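You operate a simulated robot arm through the tools that you are given. There is no shell and no other tool. Be economical: measure what you need, move in short steps, check, and stop when the job is done.

Carry out the task below with a simulated two-armed robot. There is one attempt and no reset: what you move stays moved.

## Task
Open the bottom drawer of the blue bench, put the black roll in the inside of the bottom drawer and shut the drawer again. Put the foil piece labelled "95" from the top of the blue bench on top of the rubber pad there and the foil piece labelled "72" on the deck of the middle decoiler. The order is free.

It is judged by the outcome, as a careful person would: the job done as asked, and still so three seconds after it is handed in. It fails if anything else is knocked over, pushed out of place, dropped, spilled or broken.

## Robot
Two 7-joint arms with two-finger parallel grippers on one trunk, on a base that drives. Base frame: it is fixed to the floor where the robot stands at the start and does not move with it; the origin is under the middle of the robot, x ahead of it, y to its left, z up. Readings come in mm, degrees, newtons and seconds.
The left shoulder is at the start at [70, 130, 916], the right one opposite. With the tool pointing down near the work surface each hand reaches from about 100 to 460 mm from the robot's upright axis, wherever it stands, measured 20 degrees to its own side. Places, roughly: black roll [6000, -500, 750]; bottom drawer of the blue bench [7000, -300, 200]; deck of the middle decoiler [3300, 3200, 400]; foil piece [6500, -500, 750]; inside of the bottom drawer [7000, -500, 200]; rubber pad [7000, -250, 750]. Payload 1.57 kg a hand.
The TCP of each hand is the grasp point between the finger pads, 30 mm short of the fingertips. In the tool frame z runs along the fingers and y along their closing line. The gripper opens to 80 mm. The fingers are 17 mm wide and 12 mm thick; the gripper's body (40 by 82 mm) begins 80 mm behind the TCP.
Orientation is that of the tool frame in the base frame, as a unit quaternion [w, x, y, z]. With the fingers straight down and closing along the base's y, the tool's x points along the base's -x, its y along +y and its z along -z.

## Interface
- The arms move only by the tool play_rows. It takes "left_plan", "right_plan" or both (then of equal length, played together; a hand with none holds still); each is a list of rows, each a list of 7 numbers: the shift along the tool's x, y, z in mm, then the turn, a rotation vector about the tool's x, y, z in degrees, then the gripper command, from -1 (fully open) to 1 (shut), values between in proportion. In form: [[tx, ty, tz, rx, ry, rz, jaw], ...]. A call has 1 to 20 rows; each row is the pose to reach, as a shift and turn from the pose commanded when the call began, along the tool's axes at that moment. A row lasts 0.2 s, in which the tool goes at most 50 mm and 8.6 degrees; a call with a longer step from one row to the next is refused whole, and so is a gripper value outside its range. A pose out of reach is approached as far as the arm can. The call stops where the force on the tool passes 40 N (or 10 N more than at its start, if that is more) or the arm is blocked; 0.2 s more then pass. Each finger travels about 108 mm/s and halts on what it meets, pressing with about 25 N; the grip force reading is that of the motor and also rises with nothing between the fingers. The clock runs only during rows and for 0.2 s after the last one: add rows that repeat a pose to give the fingers time. It gives the time, the measured TCP pose, the force on the tool (base axes), the opening and the grip force at its end, in the units of the frame above (readings bear some noise), with the torque about the TCP (base axes, N m) and any sound that the robot's microphone picked up, and new pictures: "pictures" is both (left out), scene, wrist or none (wrist: the cameras of the hands that moved).
- Cameras (640 x 400 px; columns grow to the right, rows downward): "scene" is now at [141, -18.5, 1112.8]; the picture's right is [-0.19, -0.98, 0.00], its down [-0.71, 0.13, -0.70] and it looks along [0.68, -0.13, -0.72] (base axes); focal length 214 px, centre (320, 200). "left" rides on the left gripper at [72, 7, -122] in its tool frame; the picture's right is [-0.09, 1.00, 0.00], its down [-0.84, -0.08, -0.54] and it looks along [-0.54, -0.05, 0.84] (tool axes); focal length 238 px, centre (320, 200). "right" rides on the right gripper at [72, -7, -122] in its tool frame; the picture's right is [0.09, 1.00, 0.00], its down [-0.84, 0.08, -0.54] and it looks along [-0.54, 0.05, 0.84] (tool axes); focal length 238 px, centre (320, 200). There is no depth. A picture from a camera that has moved, and an enlarged one, comes with that camera's place and axes in the base frame and with its lens. The place of the scene camera against the robot may be out by one fixed shift of up to 25 mm in any direction.
- move_column(by): slides the trunk up (or, below 0, down) by that many mm; the arms and the scene camera ride with it, the base frame stays. It gives what a move gives, with no picture.
- steer(legs): drives the robot by 1 to 6 legs, each [ahead, left, turn to the left] in mm, mm and degrees, along the robot's own axes; the way and the turn of a leg run together, so that a leg with both is an arc; at most 1500 mm and 180 degrees a leg. The arms and the cameras ride along, it lands a little off, and it stops where it bumps. It gives what a move gives, and a new picture of the scene camera.
- aim_head(pan, tilt): turns the head with the scene camera to pan (to the left, within 86 degrees either way) and tilt (down, from -29 to 69), counted from straight ahead of the robot. It gives what a move gives, and a new picture of the scene camera.
- enlarge(camera, box): a new picture of the part [left, top, right, bottom] of that camera's present view, enlarged. No time passes.
- close_job(): hands the job in; it is judged then, once.

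Work in short steps. Places have to be worked out from the pictures, the camera data and where the tool is seen: move nearer, look again, correct. Check each grasp and each placing, and mend what went wrong. You have 165 turns and 260 pictures in all, those below and enlarged ones among them. Open the grippers and draw the arms clear of the work before you hand the job in, unless the task says otherwise; then end with one line.

The tools are called after "Emit:" as name(argument=value, ...) on one line, values as JSON. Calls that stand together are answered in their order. play_rows: Moves the arms, as the interface text tells. Its arguments: {"type":"object","properties":{"left_plan":{"type":"array"},"right_plan":{"type":"array"},"pictures":{"type":"string","enum":["both","scene","wrist","none"]}},"required":[]} The other tools are called the same way: move_column (by) slides the trunk up or down; steer (legs) drives the base; aim_head (pan, tilt) turns the head that bears the scene camera; enlarge (camera, box) takes an enlarged picture of a part of a camera's view; close_job () hands the job in.

At the start:

```text
time: 0.0
left_ee_pos: [308.8, 113.0, 557.7]
left_ee_rot: [0.0, 0.0, 1.0, 0.0]
left_wrist_force: [-0.2, -0.2, -0.9]
left_moment: [-0.02, -0.01, 0.03]
left_width: 80.0
left_grasp_force: 0.0
right_ee_pos: [247.7, -126.2, 522.3]
right_ee_rot: [0.0, 0.0, 1.0, 0.0]
right_wrist_force: [0.0, -0.1, -0.2]
right_moment: [-0.03, 0.04, 0.0]
right_width: 79.9
right_grasp_force: 0.1
trunk travel left (down, up): [-554.0, 386.0]
robot x, y, heading: [-1.9, -0.8, 0.2]
head pan, tilt: [-10.7, 45.9]
```

scene: 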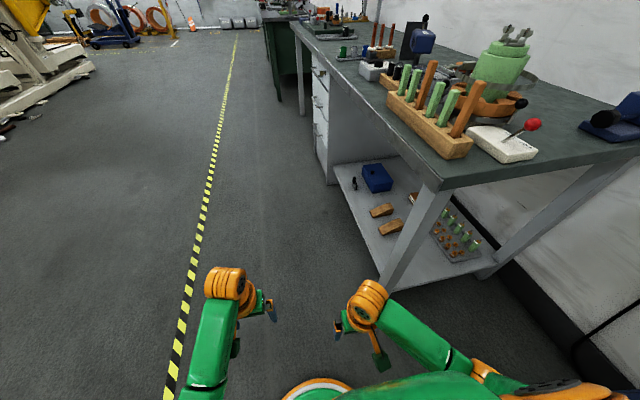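
right: 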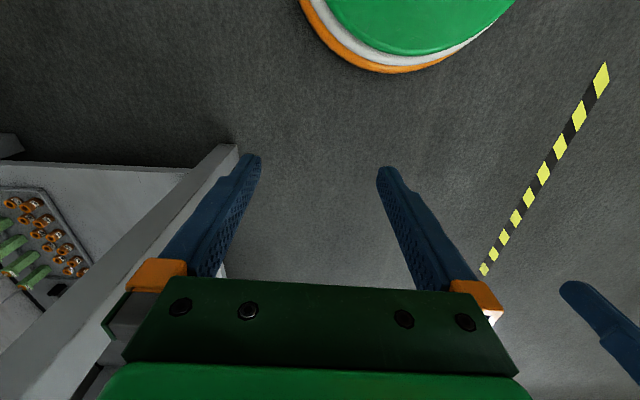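
left: 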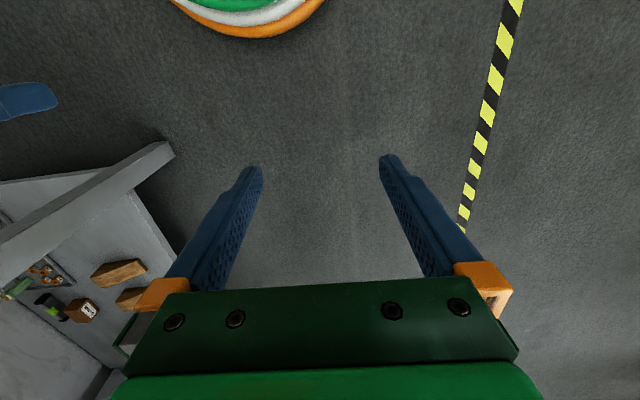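

The right side has a bench nearby; the blue bench is about 6-7 m ahead. I look straight ahead first.

Emit:
aim_head(pan=0, tilt=12)

Emit:
aim_head(pan=50, tilt=15)

```text
time: 1.0
left_ee_pos: [307.4, 112.1, 558.7]
left_ee_rot: [-0.001, 0.0, 1.0, -0.001]
left_wrist_force: [-0.1, 0.6, 0.5]
left_moment: [-0.02, -0.01, -0.02]
left_width: 80.2
left_grasp_force: 0.1
right_ee_pos: [246.3, -126.2, 523.6]
right_ee_rot: [0.0, 0.0, 1.0, 0.0]
right_wrist_force: [0.0, 0.1, -0.2]
right_moment: [0.0, 0.04, -0.02]
right_width: 80.1
right_grasp_force: 0.1
trunk travel left (down, up): [-554.0, 386.0]
robot x, y, heading: [3.4, -0.6, 0.1]
head pan, tilt: [0.0, 12.0]
camera scene: at [155.1, -3.6, 1165.8], right [0.0, -1.0, 0.0], down [-0.21, 0.0, -0.98], along [0.98, 0.0, -0.21], focal length 214 px, centre (320, 200)
```

scene: 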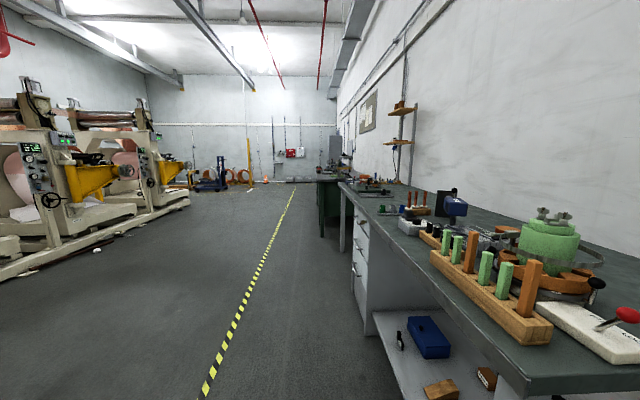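

```text
time: 2.2
left_ee_pos: [308.5, 113.0, 558.7]
left_ee_rot: [0.001, 0.001, 1.0, 0.0]
left_wrist_force: [-0.1, 0.9, -0.7]
left_moment: [0.02, -0.01, 0.02]
left_width: 80.0
left_grasp_force: 0.1
right_ee_pos: [246.6, -126.0, 522.7]
right_ee_rot: [0.0, 0.0, 1.0, 0.0]
right_wrist_force: [0.3, 0.0, 0.5]
right_moment: [0.02, 0.01, -0.01]
right_width: 80.1
right_grasp_force: 0.1
trunk travel left (down, up): [-554.0, 386.0]
robot x, y, heading: [-1.8, 3.6, -0.1]
head pan, tilt: [50.0, 15.0]
camera scene: at [121.9, 68.0, 1161.0], right [0.77, -0.64, 0.0], down [-0.17, -0.2, -0.97], along [0.62, 0.74, -0.26], focal length 214 px, centre (320, 200)
```

scene: 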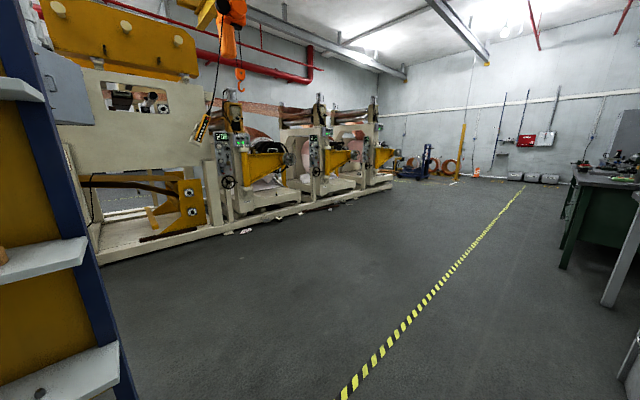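

The benches are along the right. I drive ahead along the yellow line, staying left of the benches.

Emit:
steer(legs=[[500, 700, 0], [1500, 0, 0], [1500, 0, 0]])

Emit:
aim_head(pan=-15, tilt=15)

```text
time: 20.6
left_ee_pos: [3789.6, 699.7, 558.1]
left_ee_rot: [0.001, 0.028, 1.0, 0.0]
left_wrist_force: [-0.5, 0.2, -0.4]
left_moment: [0.01, 0.0, 0.02]
left_width: 79.9
left_grasp_force: 0.1
right_ee_pos: [3714.8, 464.2, 523.5]
right_ee_rot: [0.0, 0.027, 1.0, 0.0]
right_wrist_force: [-0.8, -0.7, -0.4]
right_moment: [0.0, 0.05, 0.03]
right_width: 80.0
right_grasp_force: 0.1
trunk travel left (down, up): [-554.0, 386.0]
robot x, y, heading: [3472.7, 603.5, -3.2]
head pan, tilt: [50.0, 15.0]
camera scene: at [3601.5, 665.9, 1161.0], right [0.73, -0.68, 0.0], down [-0.18, -0.19, -0.97], along [0.66, 0.7, -0.26], focal length 214 px, centre (320, 200)
```

scene: 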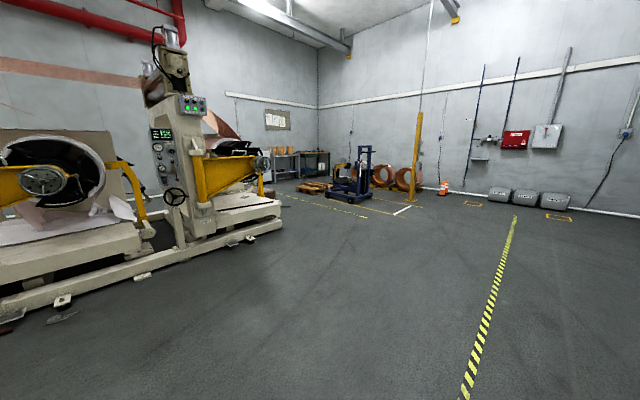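

```text
time: 22.0
left_ee_pos: [3790.0, 699.2, 559.0]
left_ee_rot: [-0.001, 0.028, 1.0, 0.0]
left_wrist_force: [0.2, 0.1, 0.1]
left_moment: [-0.02, -0.02, -0.02]
left_width: 79.9
left_grasp_force: 0.1
right_ee_pos: [3716.1, 463.8, 522.9]
right_ee_rot: [0.0, 0.028, 1.0, 0.0]
right_wrist_force: [0.4, 0.2, 0.3]
right_moment: [-0.01, -0.03, -0.01]
right_width: 80.1
right_grasp_force: 0.0
trunk travel left (down, up): [-554.0, 386.0]
robot x, y, heading: [3477.1, 606.5, -3.3]
head pan, tilt: [-15.0, 15.0]
camera scene: at [3626.2, 568.7, 1161.0], right [-0.31, -0.95, 0.0], down [-0.25, 0.08, -0.97], along [0.92, -0.3, -0.26], focal length 214 px, centre (320, 200)
```

scene: 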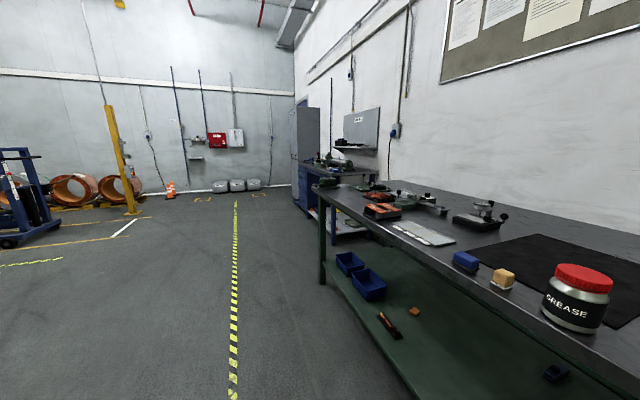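

The blue bench is beyond the green one. I drive on to beside it.

Emit:
steer(legs=[[1500, 0, 3], [900, 0, 0]])

Emit:
aim_head(pan=-30, tilt=25)

```text
time: 33.9
left_ee_pos: [6219.9, 696.9, 557.9]
left_ee_rot: [0.0, -0.005, 1.0, 0.0]
left_wrist_force: [0.1, -0.4, 0.1]
left_moment: [-0.04, 0.04, 0.0]
left_width: 80.2
left_grasp_force: 0.0
right_ee_pos: [6162.2, 456.8, 522.8]
right_ee_rot: [0.001, -0.006, 1.0, 0.001]
right_wrist_force: [-0.2, 0.1, 0.5]
right_moment: [0.0, 0.02, 0.01]
right_width: 79.9
right_grasp_force: 0.0
trunk travel left (down, up): [-554.0, 386.0]
robot x, y, heading: [5912.9, 582.2, 0.3]
head pan, tilt: [-15.0, 15.0]
camera scene: at [6065.6, 554.4, 1160.9], right [-0.25, -0.97, 0.0], down [-0.25, 0.06, -0.97], along [0.94, -0.24, -0.26], focal length 214 px, centre (320, 200)
```

scene: 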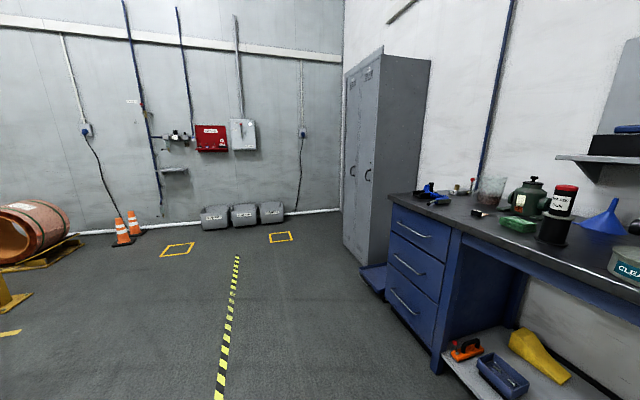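

```text
time: 34.7
left_ee_pos: [6219.4, 696.4, 557.3]
left_ee_rot: [0.0, -0.005, 1.0, 0.0]
left_wrist_force: [-0.5, -0.5, 0.2]
left_moment: [-0.04, 0.01, -0.03]
left_width: 79.8
left_grasp_force: 0.0
right_ee_pos: [6162.2, 457.5, 523.4]
right_ee_rot: [0.0, -0.004, 1.0, 0.0]
right_wrist_force: [-0.2, 0.3, -0.3]
right_moment: [-0.03, -0.03, -0.02]
right_width: 80.1
right_grasp_force: 0.0
trunk travel left (down, up): [-554.0, 386.0]
robot x, y, heading: [5911.5, 583.9, 0.6]
head pan, tilt: [-30.0, 25.0]
camera scene: at [6055.3, 532.5, 1144.8], right [-0.49, -0.87, 0.0], down [-0.37, 0.21, -0.91], along [0.79, -0.45, -0.42], focal length 214 px, centre (320, 200)
```

scene: 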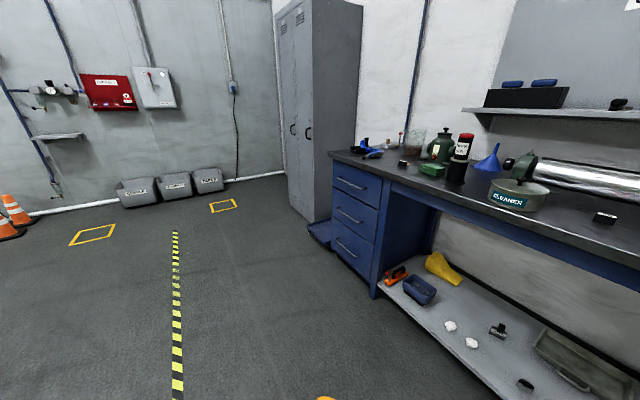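

Drawer block is around x 6750–7170, front at y≈-230. I move to about x=6500 facing the bench and look.

Emit:
steer(legs=[[500, 0, 0], [0, 0, -90]])

Emit:
aim_head(pan=0, tilt=35)

```text
time: 41.5
left_ee_pos: [6519.4, 274.5, 557.9]
left_ee_rot: [0.0, 0.712, 0.702, 0.0]
left_wrist_force: [0.3, 0.0, 0.0]
left_moment: [0.02, -0.03, 0.0]
left_width: 80.1
left_grasp_force: 0.1
right_ee_pos: [6279.9, 338.3, 522.9]
right_ee_rot: [0.0, 0.712, 0.703, 0.0]
right_wrist_force: [0.4, -0.6, 0.0]
right_moment: [-0.01, 0.0, 0.01]
right_width: 80.0
right_grasp_force: 0.1
trunk travel left (down, up): [-554.0, 386.0]
robot x, y, heading: [6409.6, 581.0, -90.8]
head pan, tilt: [-30.0, 25.0]
camera scene: at [6373.6, 451.5, 1144.7], right [-0.86, 0.51, 0.0], down [0.22, 0.36, -0.91], along [-0.46, -0.78, -0.42], focal length 214 px, centre (320, 200)
```

scene: 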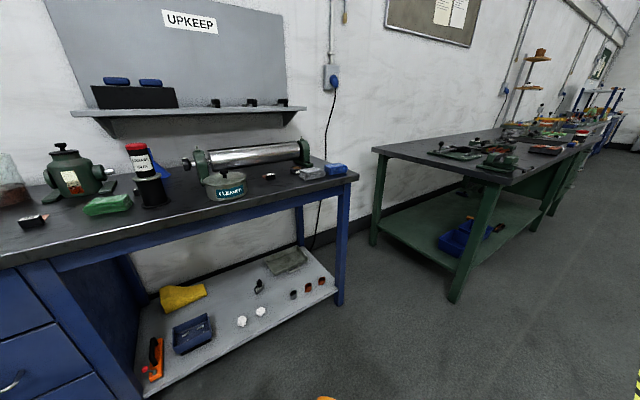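

```text
time: 42.4
left_ee_pos: [6518.4, 274.3, 557.8]
left_ee_rot: [0.0, 0.712, 0.702, 0.001]
left_wrist_force: [-0.4, -0.4, 0.3]
left_moment: [-0.02, -0.04, 0.01]
left_width: 79.9
left_grasp_force: 0.0
right_ee_pos: [6280.0, 338.8, 522.1]
right_ee_rot: [0.0, 0.712, 0.703, 0.001]
right_wrist_force: [-0.2, 0.7, 0.2]
right_moment: [-0.01, 0.0, 0.0]
right_width: 80.2
right_grasp_force: 0.0
trunk travel left (down, up): [-554.0, 386.0]
robot x, y, heading: [6412.6, 585.6, -90.7]
head pan, tilt: [0.0, 35.0]
camera scene: at [6419.5, 442.6, 1129.0], right [-1.0, 0.01, 0.0], down [0.01, 0.57, -0.82], along [-0.01, -0.82, -0.57], focal length 214 px, centre (320, 200)
```

scene: 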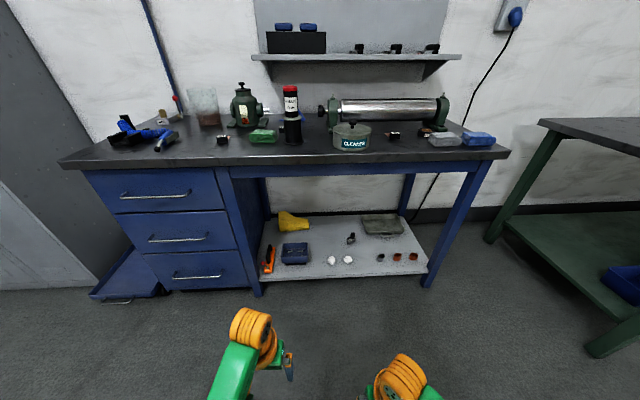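

I enlarge the bench top to identify the objects.

Emit:
enlarge(camera="scene", box=[300, 80, 520, 180])

Emit:
enlarge(camera="scene", box=[90, 70, 310, 180])

Emit:
enlarge(camera="scene", box=[240, 200, 440, 300])

```text
2.91 times, centred on (410, 130) of scene
camera zoom: at [6419.5, 442.6, 1129.0], right [-1.0, 0.01, 0.0], down [0.01, 0.57, -0.82], along [-0.01, -0.82, -0.57], focal length 624 px, centre (58, 404)
```

zoom: 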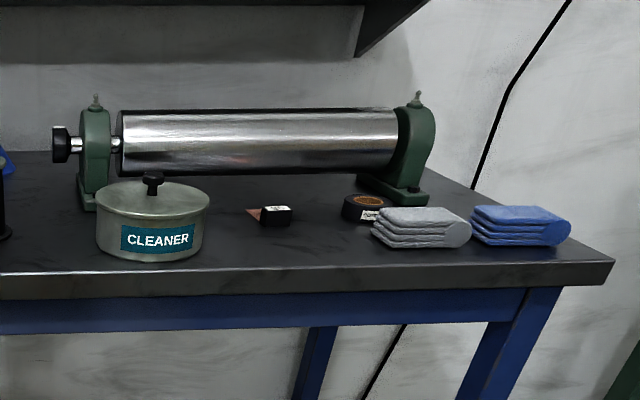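

```text
2.91 times, centred on (200, 125) of scene
camera zoom: at [6419.5, 442.6, 1129.0], right [-1.0, 0.01, 0.0], down [0.01, 0.57, -0.82], along [-0.01, -0.82, -0.57], focal length 624 px, centre (669, 418)
```

zoom: 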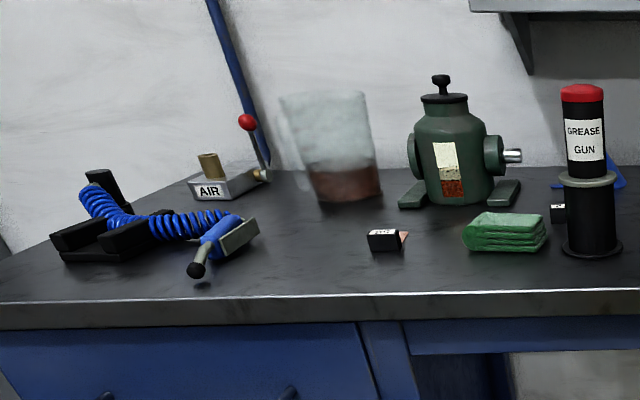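

```text
3.20 times, centred on (340, 250) of scene
camera zoom: at [6419.5, 442.6, 1129.0], right [-1.0, 0.01, 0.0], down [0.01, 0.57, -0.82], along [-0.01, -0.82, -0.57], focal length 686 px, centre (256, 40)
```

zoom: 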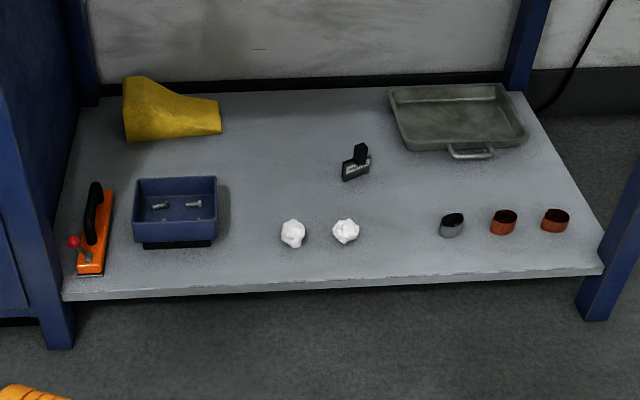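

I raise the trunk to lift hands above the bench and get a better view of the top.

Emit:
move_column(by=380)

Emit:
steer(legs=[[250, 0, 0.7]])

Emit:
aim_head(pan=0, tilt=50)

```text
time: 46.1
left_ee_pos: [6519.3, 275.3, 938.7]
left_ee_rot: [0.0, 0.712, 0.702, 0.0]
left_wrist_force: [-0.1, 0.5, 0.4]
left_moment: [-0.02, -0.01, 0.02]
left_width: 80.2
left_grasp_force: 0.1
right_ee_pos: [6280.5, 339.5, 902.3]
right_ee_rot: [0.001, 0.711, 0.703, 0.0]
right_wrist_force: [0.3, -0.3, -0.9]
right_moment: [-0.02, 0.01, 0.0]
right_width: 80.0
right_grasp_force: 0.1
trunk travel left (down, up): [-934.0, 6.0]
robot x, y, heading: [6411.1, 583.2, -90.8]
head pan, tilt: [0.0, 35.0]
```

```text
time: 47.9
left_ee_pos: [6521.1, 27.8, 938.3]
left_ee_rot: [0.002, 0.707, 0.707, 0.0]
left_wrist_force: [0.8, 0.7, -1.0]
left_moment: [-0.04, 0.01, 0.01]
left_width: 80.0
left_grasp_force: 0.2
right_ee_pos: [6281.3, 89.6, 902.4]
right_ee_rot: [0.002, 0.707, 0.707, -0.001]
right_wrist_force: [0.1, -0.5, 0.0]
right_moment: [-0.05, 0.0, 0.03]
right_width: 79.8
right_grasp_force: 0.0
trunk travel left (down, up): [-934.0, 6.0]
robot x, y, heading: [6408.0, 335.2, -90.3]
head pan, tilt: [0.0, 35.0]
camera scene: at [6419.7, 196.7, 1509.3], right [-1.0, 0.0, 0.0], down [0.0, 0.57, -0.82], along [0.0, -0.82, -0.57], focal length 214 px, centre (320, 200)
```

scene: 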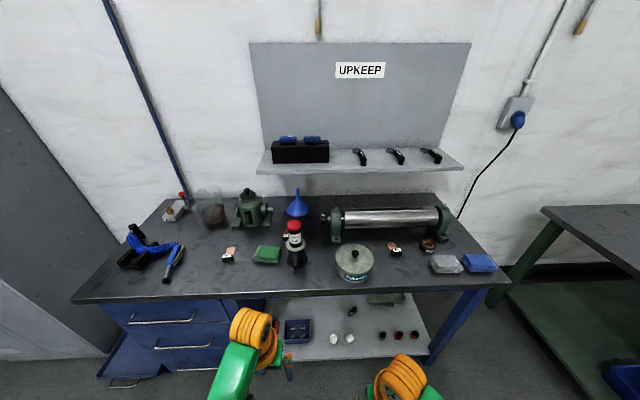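

```text
time: 48.7
left_ee_pos: [6520.0, 26.4, 939.5]
left_ee_rot: [0.001, 0.707, 0.707, 0.0]
left_wrist_force: [-0.2, -0.1, -0.2]
left_moment: [0.01, 0.01, 0.01]
left_width: 80.0
left_grasp_force: 0.0
right_ee_pos: [6282.0, 87.0, 902.9]
right_ee_rot: [0.0, 0.707, 0.707, 0.0]
right_wrist_force: [0.0, -0.1, 0.3]
right_moment: [0.01, -0.01, 0.03]
right_width: 80.3
right_grasp_force: 0.1
trunk travel left (down, up): [-934.0, 6.0]
robot x, y, heading: [6406.9, 335.0, -90.1]
head pan, tilt: [0.0, 50.0]
camera scene: at [6419.7, 204.0, 1487.2], right [-1.0, 0.0, 0.0], down [0.0, 0.77, -0.64], along [0.0, -0.64, -0.77], focal length 214 px, centre (320, 200)
```

scene: 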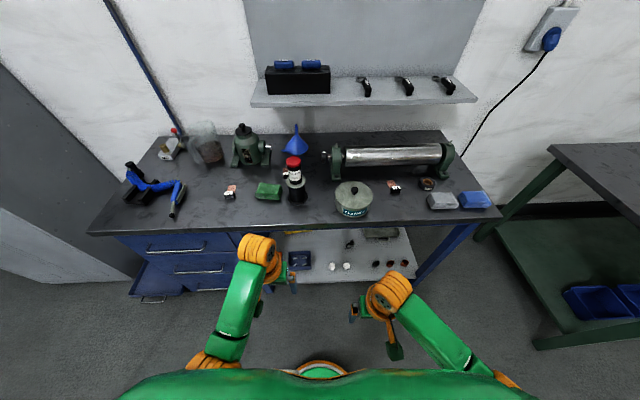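

Emit:
enlarge(camera="scene", box=[320, 130, 500, 240])

Emit:
enlarge(camera="scene", box=[180, 115, 330, 215])

Emit:
enlarge(camera="scene", box=[80, 120, 230, 310])

```text
3.56 times, centred on (410, 185) of scene
camera zoom: at [6419.7, 204.0, 1487.2], right [-1.0, 0.0, 0.0], down [0.0, 0.77, -0.64], along [0.0, -0.64, -0.77], focal length 763 px, centre (0, 253)
```

zoom: 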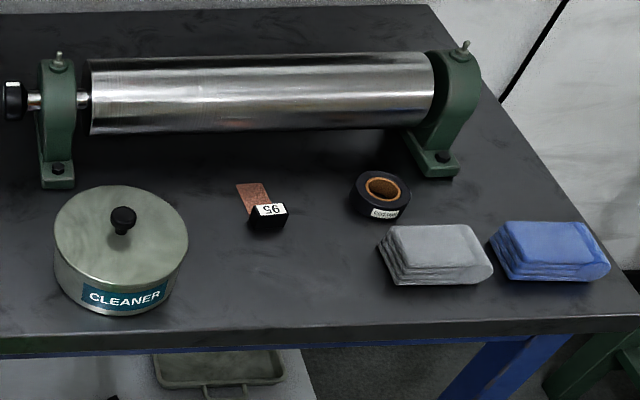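

```text
4.00 times, centred on (255, 165) of scene
camera zoom: at [6419.7, 204.0, 1487.2], right [-1.0, 0.0, 0.0], down [0.0, 0.77, -0.64], along [0.0, -0.64, -0.77], focal length 858 px, centre (580, 340)
```

zoom: 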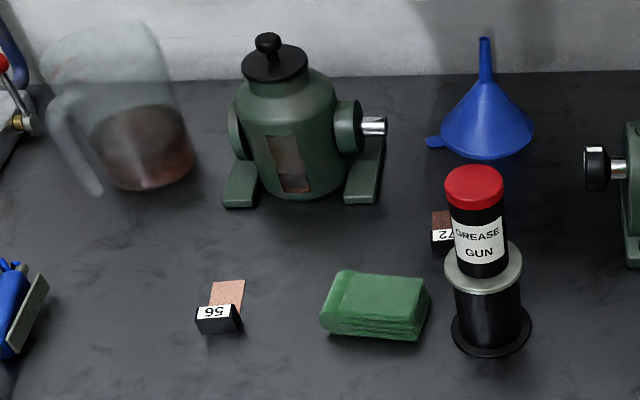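

```text
2.11 times, centred on (155, 215) of scene
camera zoom: at [6419.7, 204.0, 1487.2], right [-1.0, 0.0, 0.0], down [0.0, 0.77, -0.64], along [0.0, -0.64, -0.77], focal length 452 px, centre (667, 168)
```

zoom: 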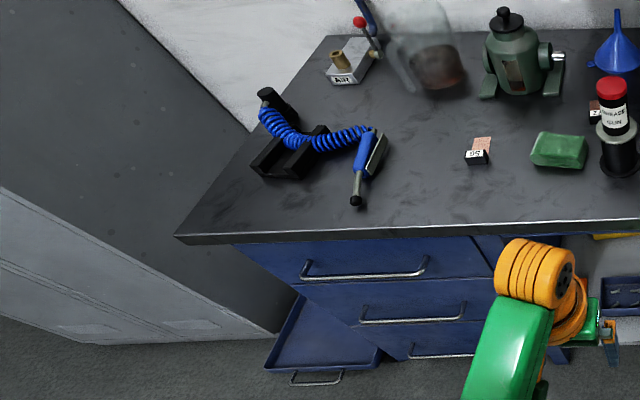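

I enlarge the labels more and the left end to find the rubber pad.

Emit:
enlarge(camera="scene", box=[380, 174, 412, 194])

Emit:
enlarge(camera="scene", box=[216, 180, 248, 200])

Emit:
enlarge(camera="scene", box=[275, 165, 307, 185])

Emit:
enlarge(camera="scene", box=[100, 140, 220, 215])

```text
16.00 times, centred on (396, 184) of scene
camera zoom: at [6419.7, 204.0, 1487.2], right [-1.0, 0.0, 0.0], down [0.0, 0.77, -0.64], along [0.0, -0.64, -0.77], focal length 3432 px, centre (-896, 456)
```

zoom: 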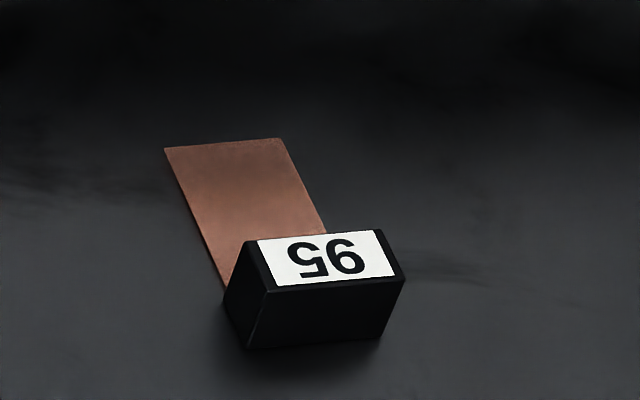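

```text
16.00 times, centred on (232, 190) of scene
camera zoom: at [6419.7, 204.0, 1487.2], right [-1.0, 0.0, 0.0], down [0.0, 0.77, -0.64], along [0.0, -0.64, -0.77], focal length 3432 px, centre (1728, 360)
```

zoom: 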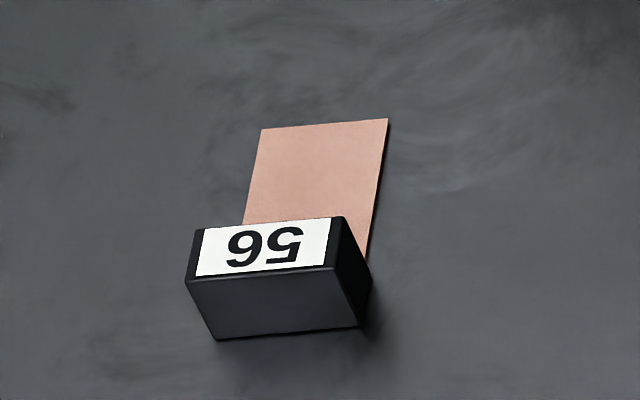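

```text
16.00 times, centred on (291, 175) of scene
camera zoom: at [6419.7, 204.0, 1487.2], right [-1.0, 0.0, 0.0], down [0.0, 0.77, -0.64], along [0.0, -0.64, -0.77], focal length 3432 px, centre (784, 600)
```

zoom: 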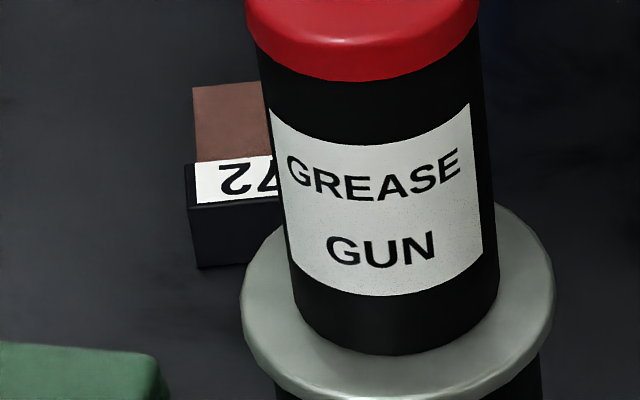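

```text
5.33 times, centred on (160, 178) of scene
camera zoom: at [6419.7, 204.0, 1487.2], right [-1.0, 0.0, 0.0], down [0.0, 0.77, -0.64], along [0.0, -0.64, -0.77], focal length 1144 px, centre (1173, 320)
```

zoom: 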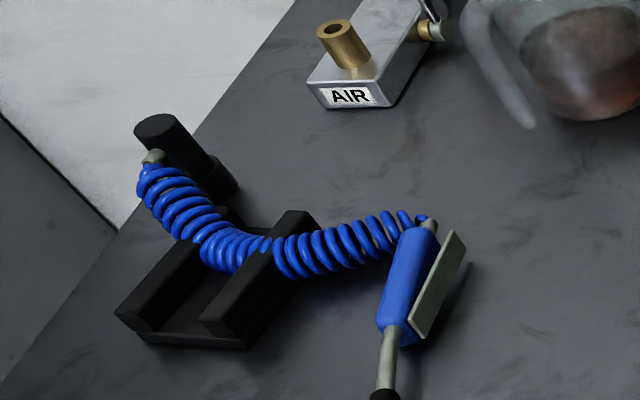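

Right piece is "95", the one behind the grease gun is "72", the left is the decoy "56". I search for the rubber pad near the front-left.

Emit:
enlarge(camera="scene", box=[90, 180, 250, 250])

Emit:
steer(legs=[[0, 500, 0]])

```text
4.00 times, centred on (170, 215) of scene
camera zoom: at [6419.7, 204.0, 1487.2], right [-1.0, 0.0, 0.0], down [0.0, 0.77, -0.64], along [0.0, -0.64, -0.77], focal length 858 px, centre (920, 140)
```

zoom: 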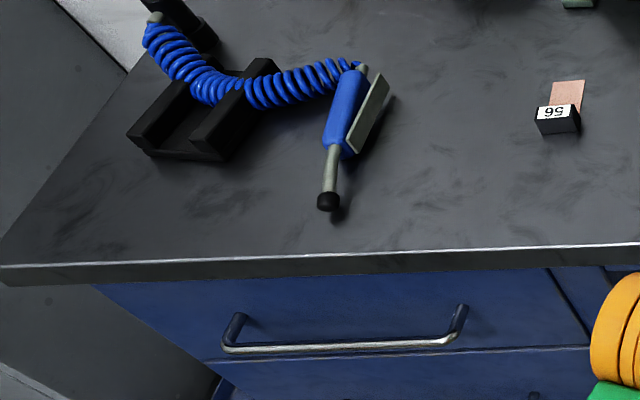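

```text
time: 51.7
left_ee_pos: [7028.8, 25.3, 938.9]
left_ee_rot: [0.0, 0.708, 0.706, 0.0]
left_wrist_force: [0.1, 0.2, -0.1]
left_moment: [-0.03, -0.06, 0.0]
left_width: 79.9
left_grasp_force: 0.1
right_ee_pos: [6789.7, 88.1, 903.5]
right_ee_rot: [0.0, 0.709, 0.705, 0.001]
right_wrist_force: [-0.1, 0.2, 0.2]
right_moment: [0.0, 0.0, 0.03]
right_width: 80.1
right_grasp_force: 0.0
trunk travel left (down, up): [-934.0, 6.0]
robot x, y, heading: [6921.8, 332.7, -90.0]
head pan, tilt: [0.0, 50.0]
camera scene: at [6927.2, 203.5, 1487.2], right [-1.0, 0.0, 0.0], down [0.0, 0.77, -0.64], along [0.0, -0.64, -0.77], focal length 214 px, centre (320, 200)
```

scene: 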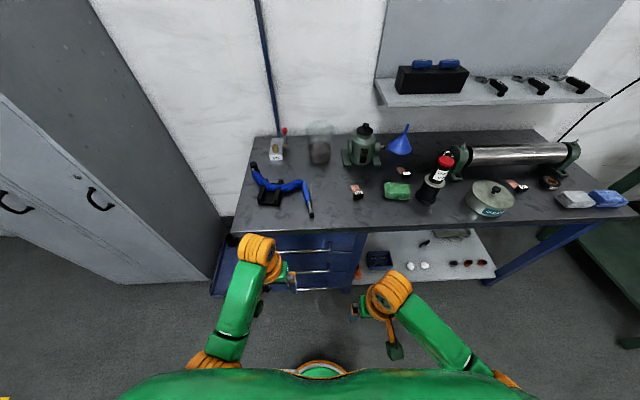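

Emit:
enlarge(camera="scene", box=[220, 120, 380, 235])

Emit:
enlarge(camera="scene", box=[190, 220, 390, 310])

```text
3.48 times, centred on (300, 178) of scene
camera zoom: at [6927.2, 203.5, 1487.2], right [-1.0, 0.0, 0.0], down [0.0, 0.77, -0.64], along [0.0, -0.64, -0.77], focal length 746 px, centre (390, 278)
```

zoom: 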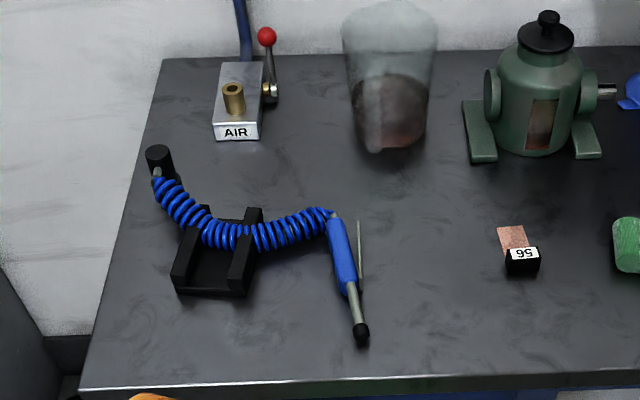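

```text
3.20 times, centred on (290, 265) of scene
camera zoom: at [6927.2, 203.5, 1487.2], right [-1.0, 0.0, 0.0], down [0.0, 0.77, -0.64], along [0.0, -0.64, -0.77], focal length 686 px, centre (416, -8)
```

zoom: 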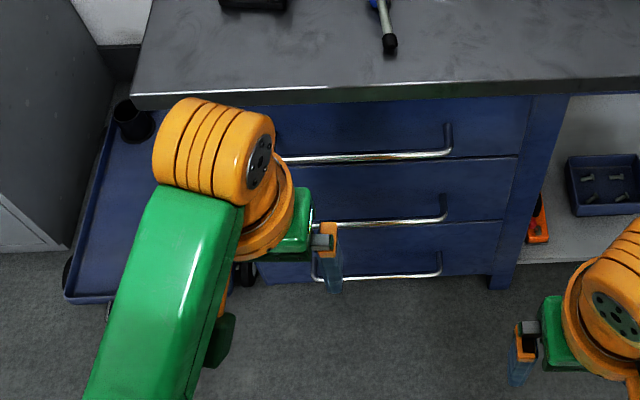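

I look closer at the front strip for a dark pad.

Emit:
enlarge(camera="scene", box=[235, 185, 315, 235])

Emit:
enlarge(camera="scene", box=[300, 185, 380, 235])

Emit:
enlarge(camera="scene", box=[340, 140, 460, 215])

```text
8.00 times, centred on (275, 210) of scene
camera zoom: at [6927.2, 203.5, 1487.2], right [-1.0, 0.0, 0.0], down [0.0, 0.77, -0.64], along [0.0, -0.64, -0.77], focal length 1716 px, centre (680, 120)
```

zoom: 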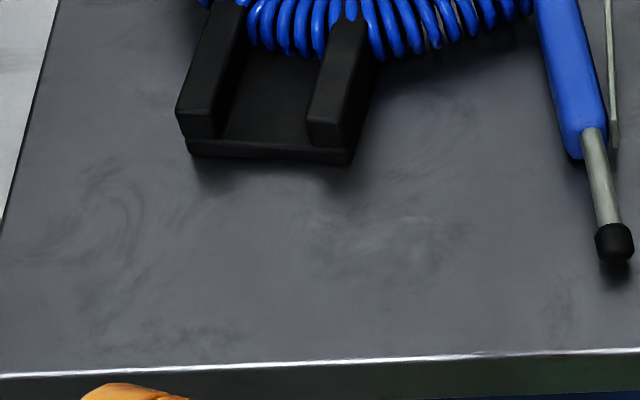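

```text
8.00 times, centred on (340, 210) of scene
camera zoom: at [6927.2, 203.5, 1487.2], right [-1.0, 0.0, 0.0], down [0.0, 0.77, -0.64], along [0.0, -0.64, -0.77], focal length 1716 px, centre (160, 120)
```

zoom: 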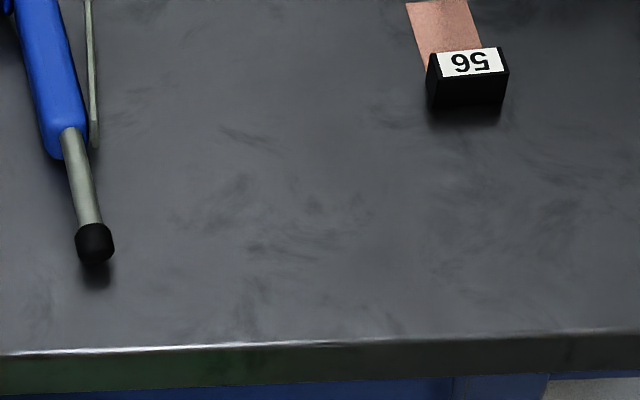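

```text
5.33 times, centred on (400, 178) of scene
camera zoom: at [6927.2, 203.5, 1487.2], right [-1.0, 0.0, 0.0], down [0.0, 0.77, -0.64], along [0.0, -0.64, -0.77], focal length 1144 px, centre (-107, 320)
```

zoom: 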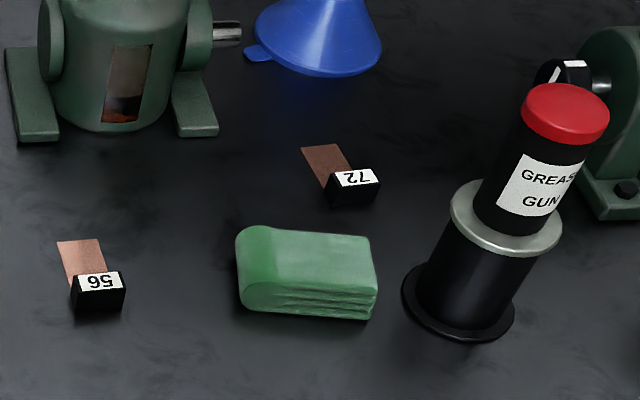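

Bench top works out at z≈835, front edge y≈-190. I drive a bit closer and use the left wrist camera over the front-left area.

Emit:
steer(legs=[[100, 0, 0]])

Emit:
play_rows(left_plan=[[-40, 0, -30, 0, 0, 0, -1], [-80, 0, -60, 0, 0, 0, -1], [-120, 0, -90, 0, 0, 0, -1], [-160, 0, -110, 0, 0, 0, -1]], pictures="both")

```text
time: 52.8
left_ee_pos: [7029.5, -68.1, 938.8]
left_ee_rot: [0.001, 0.708, 0.707, -0.001]
left_wrist_force: [0.3, 0.1, -0.1]
left_moment: [-0.03, 0.01, 0.03]
left_width: 80.0
left_grasp_force: 0.1
right_ee_pos: [6791.4, -7.3, 902.9]
right_ee_rot: [0.002, 0.707, 0.707, -0.002]
right_wrist_force: [0.6, -0.5, 0.0]
right_moment: [-0.02, 0.01, -0.01]
right_width: 80.1
right_grasp_force: 0.0
trunk travel left (down, up): [-934.0, 6.0]
robot x, y, heading: [6917.7, 236.8, -90.1]
head pan, tilt: [0.0, 50.0]
camera scene: at [6929.1, 111.5, 1487.8], right [-1.0, 0.0, 0.0], down [0.0, 0.76, -0.65], along [0.0, -0.65, -0.76], focal length 214 px, centre (320, 200)
```

scene: 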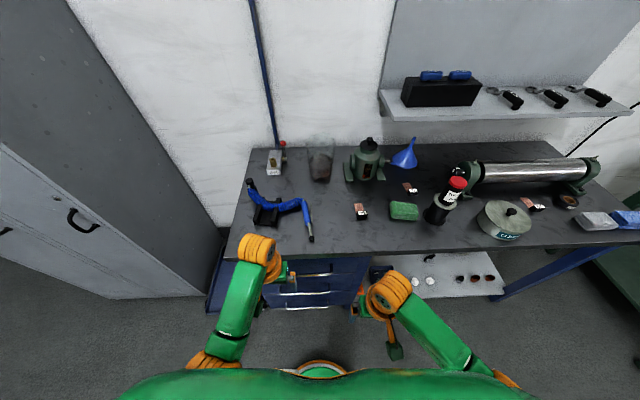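

```text
time: 53.8
left_ee_pos: [7027.3, -233.4, 1044.9]
left_ee_rot: [-0.002, 0.708, 0.707, -0.001]
left_wrist_force: [0.1, -0.8, -0.6]
left_moment: [0.05, 0.02, 0.02]
left_width: 79.8
left_grasp_force: 0.1
right_ee_pos: [6792.2, -12.2, 901.6]
right_ee_rot: [-0.001, 0.708, 0.706, 0.0]
right_wrist_force: [0.1, -0.1, -0.6]
right_moment: [0.01, 0.01, -0.01]
right_width: 80.0
right_grasp_force: 0.1
trunk travel left (down, up): [-934.0, 6.0]
robot x, y, heading: [6917.5, 237.8, -90.1]
head pan, tilt: [0.0, 50.0]
camera scene: at [6930.5, 103.4, 1487.0], right [-1.0, 0.0, 0.0], down [0.0, 0.77, -0.64], along [0.0, -0.64, -0.77], focal length 214 px, centre (320, 200)
camera left: at [7035.2, -162.5, 1168.7], right [1.0, -0.09, 0.0], down [-0.08, -0.84, 0.54], along [-0.05, -0.54, -0.84], focal length 238 px, centre (320, 200)
```

scene: 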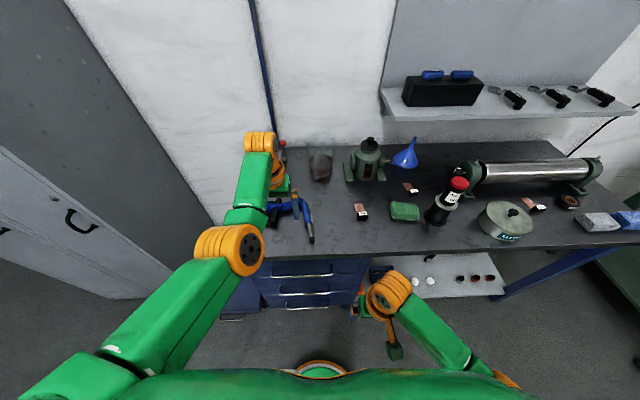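
left: 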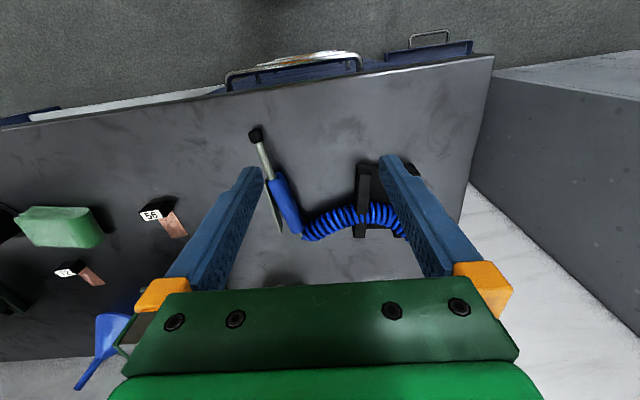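

Emit:
enlarge(camera="left", box=[220, 90, 480, 252])

Emit:
enlarge(camera="left", box=[210, 30, 490, 90])

```text
2.46 times, centred on (350, 171) of left
camera zoom: at [7035.2, -162.5, 1168.7], right [1.0, -0.09, 0.0], down [-0.08, -0.84, 0.54], along [-0.05, -0.54, -0.84], focal length 587 px, centre (246, 271)
```

zoom: 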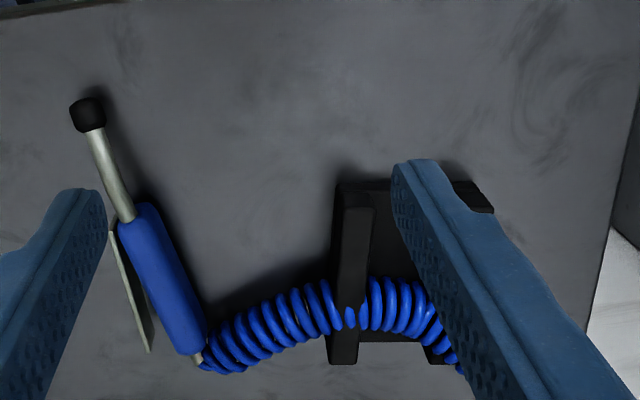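

```text
2.29 times, centred on (350, 60) of left
camera zoom: at [7035.2, -162.5, 1168.7], right [1.0, -0.09, 0.0], down [-0.08, -0.84, 0.54], along [-0.05, -0.54, -0.84], focal length 545 px, centre (251, 520)
```

zoom: 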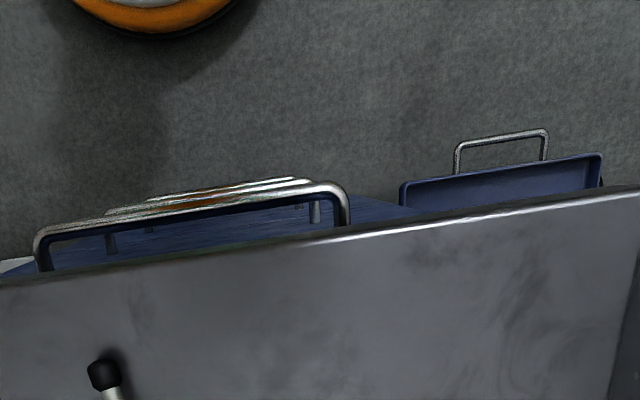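

Only the black saddle-like item under the blue hose stands out. I shift the left hand to see it between the fingers.

Emit:
play_rows(left_plan=[[0, 40, 20, 0, 0, 0, -1], [20, 75, 40, 0, 0, 0, -1]], pictures="none")

Emit:
enlarge(camera="left", box=[200, 80, 440, 230])

```text
time: 54.4
left_ee_pos: [7109.2, -215.1, 1005.4]
left_ee_rot: [0.0, 0.707, 0.707, -0.001]
left_wrist_force: [0.4, 0.4, 0.0]
left_moment: [0.02, -0.01, -0.01]
left_width: 79.9
left_grasp_force: 0.1
right_ee_pos: [6793.0, -11.0, 903.0]
right_ee_rot: [-0.001, 0.707, 0.707, -0.001]
right_wrist_force: [-0.5, -0.7, 0.6]
right_moment: [-0.01, 0.02, -0.02]
right_width: 80.3
right_grasp_force: 0.0
trunk travel left (down, up): [-934.0, 6.0]
robot x, y, heading: [6916.2, 238.6, -90.3]
head pan, tilt: [0.0, 50.0]
```

```text
2.67 times, centred on (320, 155) of left
camera zoom: at [7115.2, -143.8, 1127.2], right [1.0, -0.09, 0.0], down [-0.08, -0.84, 0.54], along [-0.05, -0.54, -0.84], focal length 636 px, centre (320, 320)
```

zoom: 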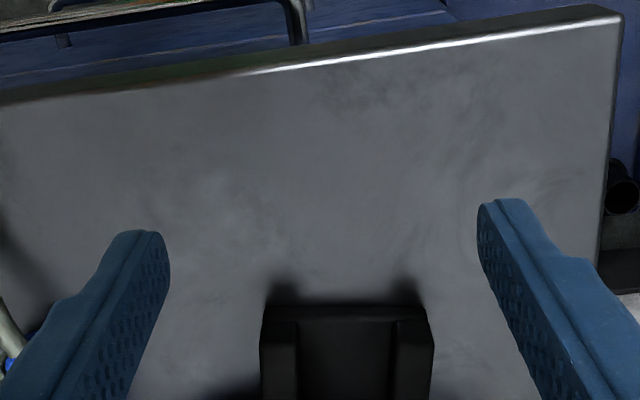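

I retract the left hand and scan the whole top in enlarged tiles from directly in front.

Emit:
play_rows(left_plan=[[40, -20, -20, 0, 0, 0, -1], [80, -50, -30, 0, 0, 0, -1], [125, -75, -30, 0, 0, 0, -1]], pictures="none")

Emit:
enlarge(camera="scene", box=[220, 140, 330, 210])

Emit:
enlarge(camera="scene", box=[325, 140, 435, 210])

Emit:
enlarge(camera="scene", box=[320, 195, 480, 265])

Emit:
enlarge(camera="scene", box=[440, 140, 640, 265])

```text
refused: row 2 steps farther than a row can; nothing moved
```

```text
5.71 times, centred on (275, 175) of scene
camera zoom: at [6932.2, 105.4, 1487.3], right [-1.0, 0.0, 0.0], down [0.0, 0.77, -0.64], along [0.0, -0.64, -0.77], focal length 1226 px, centre (577, 343)
```

zoom: 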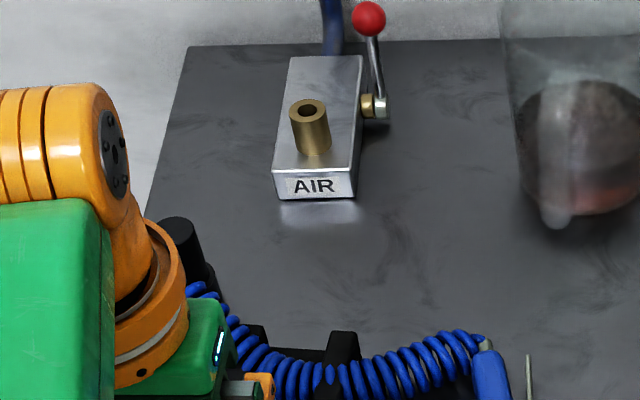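

```text
5.71 times, centred on (380, 175) of scene
camera zoom: at [6932.2, 105.4, 1487.3], right [-1.0, 0.0, 0.0], down [0.0, 0.77, -0.64], along [0.0, -0.64, -0.77], focal length 1226 px, centre (-23, 343)
```

zoom: 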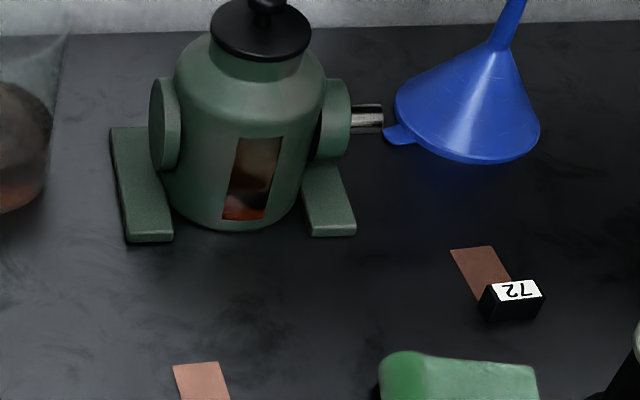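

```text
4.00 times, centred on (400, 230) of scene
camera zoom: at [6932.2, 105.4, 1487.3], right [-1.0, 0.0, 0.0], down [0.0, 0.77, -0.64], along [0.0, -0.64, -0.77], focal length 858 px, centre (0, 80)
```

zoom: 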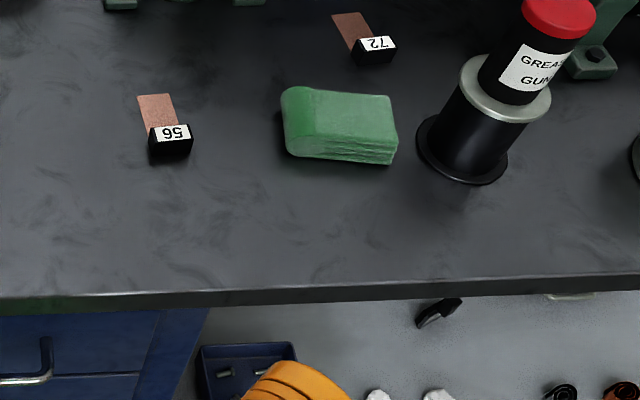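

```text
3.20 times, centred on (540, 202) of scene
camera zoom: at [6932.2, 105.4, 1487.3], right [-1.0, 0.0, 0.0], down [0.0, 0.77, -0.64], along [0.0, -0.64, -0.77], focal length 686 px, centre (-384, 192)
```

zoom: 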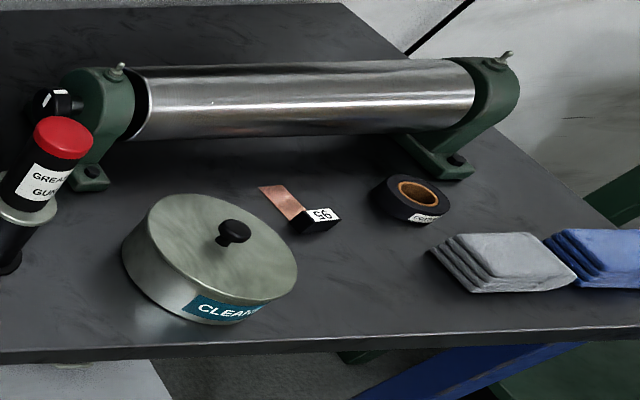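

The labels confirm again. The saddle is the only pad-like candidate; I'll settle that later. First fetch the roll and "95": retract the left hand and drive right.

Emit:
play_rows(left_plan=[[40, -20, -15, 0, 0, 0, -1], [75, -40, -25, 0, 0, 0, -1], [115, -60, -25, 0, 0, 0, -1], [155, -75, -20, 0, 0, 0, -1]], pictures="none")

Emit:
steer(legs=[[0, -880, 0], [130, 0, 0]])

```text
time: 55.4
left_ee_pos: [7075.4, -186.2, 1057.8]
left_ee_rot: [0.128, 0.683, 0.714, -0.08]
left_wrist_force: [0.1, 0.4, 0.4]
left_moment: [-0.02, 0.01, 0.03]
left_width: 80.0
left_grasp_force: 0.0
left hand out of reach, approached as far as the arm can: row 2, 3, 4
right_ee_pos: [6789.5, -10.0, 903.1]
right_ee_rot: [0.001, 0.707, 0.707, -0.001]
right_wrist_force: [0.3, 0.6, -0.2]
right_moment: [-0.02, -0.03, 0.03]
right_width: 80.0
right_grasp_force: 0.1
trunk travel left (down, up): [-934.0, 6.0]
robot x, y, heading: [6917.9, 235.6, -90.1]
head pan, tilt: [0.0, 50.0]
stopped in row 4 (left hand): the arm was blocked; the commanded pose is now the measured one
```

```text
time: 61.0
left_ee_pos: [6194.5, -313.8, 1057.3]
left_ee_rot: [0.128, 0.684, 0.713, -0.08]
left_wrist_force: [0.1, -0.6, 0.6]
left_moment: [-0.03, -0.02, 0.01]
left_width: 80.0
left_grasp_force: 0.0
right_ee_pos: [5910.2, -137.4, 903.5]
right_ee_rot: [0.002, 0.708, 0.706, -0.002]
right_wrist_force: [0.3, 0.6, 0.4]
right_moment: [-0.03, 0.0, 0.02]
right_width: 80.4
right_grasp_force: 0.1
trunk travel left (down, up): [-934.0, 6.0]
robot x, y, heading: [6039.8, 105.1, -90.3]
head pan, tilt: [0.0, 50.0]
camera scene: at [6048.2, -20.0, 1487.6], right [-1.0, 0.0, 0.0], down [0.0, 0.76, -0.65], along [0.0, -0.65, -0.76], focal length 214 px, centre (320, 200)
```

scene: 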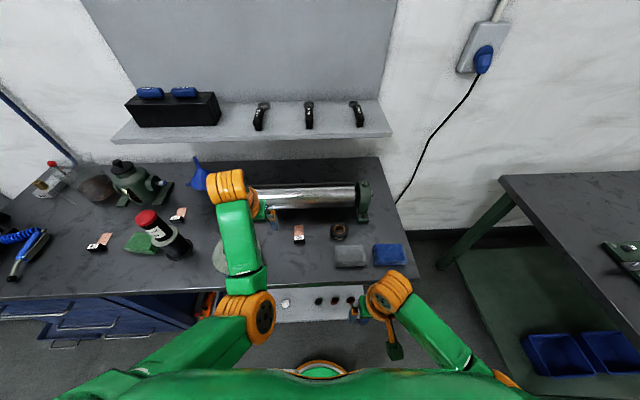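

Left hand is tilted by the reach limit; I straighten it and lower it near the "95" position, then drive a bit closer.

Emit:
play_rows(left_plan=[[9, -25, 27, 1.5, 6, 0.8, -1], [18, -50, 54, 2.6, 11.5, 1.6, -1], [28, -75, 81, 3.9, 17, 2.4, -1]], pictures="none")

Emit:
steer(legs=[[60, 0, 0.3]])

```text
time: 61.8
left_ee_pos: [6124.6, -316.6, 966.4]
left_ee_rot: [-0.002, 0.707, 0.707, 0.0]
left_wrist_force: [-0.8, 0.1, -0.1]
left_moment: [0.01, -0.01, -0.01]
left_width: 80.1
left_grasp_force: 0.0
right_ee_pos: [5910.3, -141.3, 902.5]
right_ee_rot: [-0.001, 0.709, 0.706, 0.0]
right_wrist_force: [0.3, -0.6, 0.0]
right_moment: [0.0, 0.01, -0.01]
right_width: 80.3
right_grasp_force: 0.0
trunk travel left (down, up): [-934.0, 6.0]
robot x, y, heading: [6036.8, 108.0, -89.9]
head pan, tilt: [0.0, 50.0]
```

```text
time: 62.7
left_ee_pos: [6127.9, -369.3, 970.5]
left_ee_rot: [0.0, 0.706, 0.708, -0.001]
left_wrist_force: [-0.4, 1.0, -0.4]
left_moment: [-0.01, -0.01, 0.01]
left_width: 80.0
left_grasp_force: 0.0
right_ee_pos: [5910.5, -195.5, 904.2]
right_ee_rot: [0.002, 0.707, 0.707, -0.003]
right_wrist_force: [0.0, 0.5, 0.3]
right_moment: [-0.02, -0.01, 0.0]
right_width: 79.7
right_grasp_force: 0.0
trunk travel left (down, up): [-934.0, 6.0]
robot x, y, heading: [6037.9, 47.4, -89.9]
head pan, tilt: [0.0, 50.0]
camera scene: at [6049.0, -74.0, 1488.2], right [-1.0, 0.0, 0.0], down [0.0, 0.76, -0.65], along [0.0, -0.65, -0.76], focal length 214 px, centre (320, 200)
```

scene: 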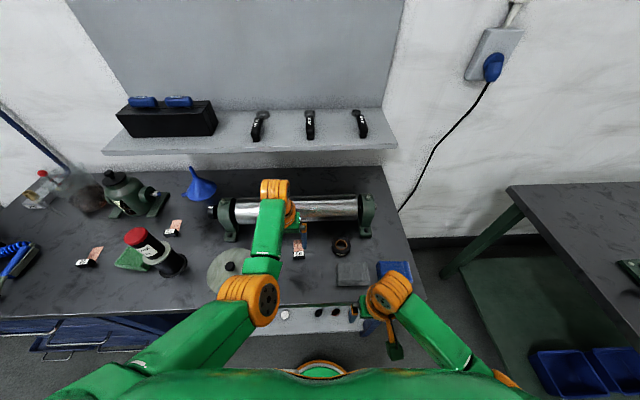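

I bring the right hand over the roll at a safe height and take wrist views.

Emit:
play_rows(right_plan=[[-40, 15, -30, 0, 0, 0, -1], [-80, 30, -50, 0, 0, 0, -1], [-120, 45, -50, 0, 0, 0, -1], [-160, 60, -50, 0, 0, 0, -1], [-195, 72, -50, 0, 0, 0, -1]], left_plan=[[0, 0, 0, 0, 0, 0, -1], [0, 0, 0, 0, 0, 0, -1], [0, 0, 0, 0, 0, 0, -1], [0, 0, 0, 0, 0, 0, -1], [0, 0, 0, 0, 0, 0, -1]], pictures="wrist")

```text
refused: row 1 steps farther than a row can; nothing moved
```

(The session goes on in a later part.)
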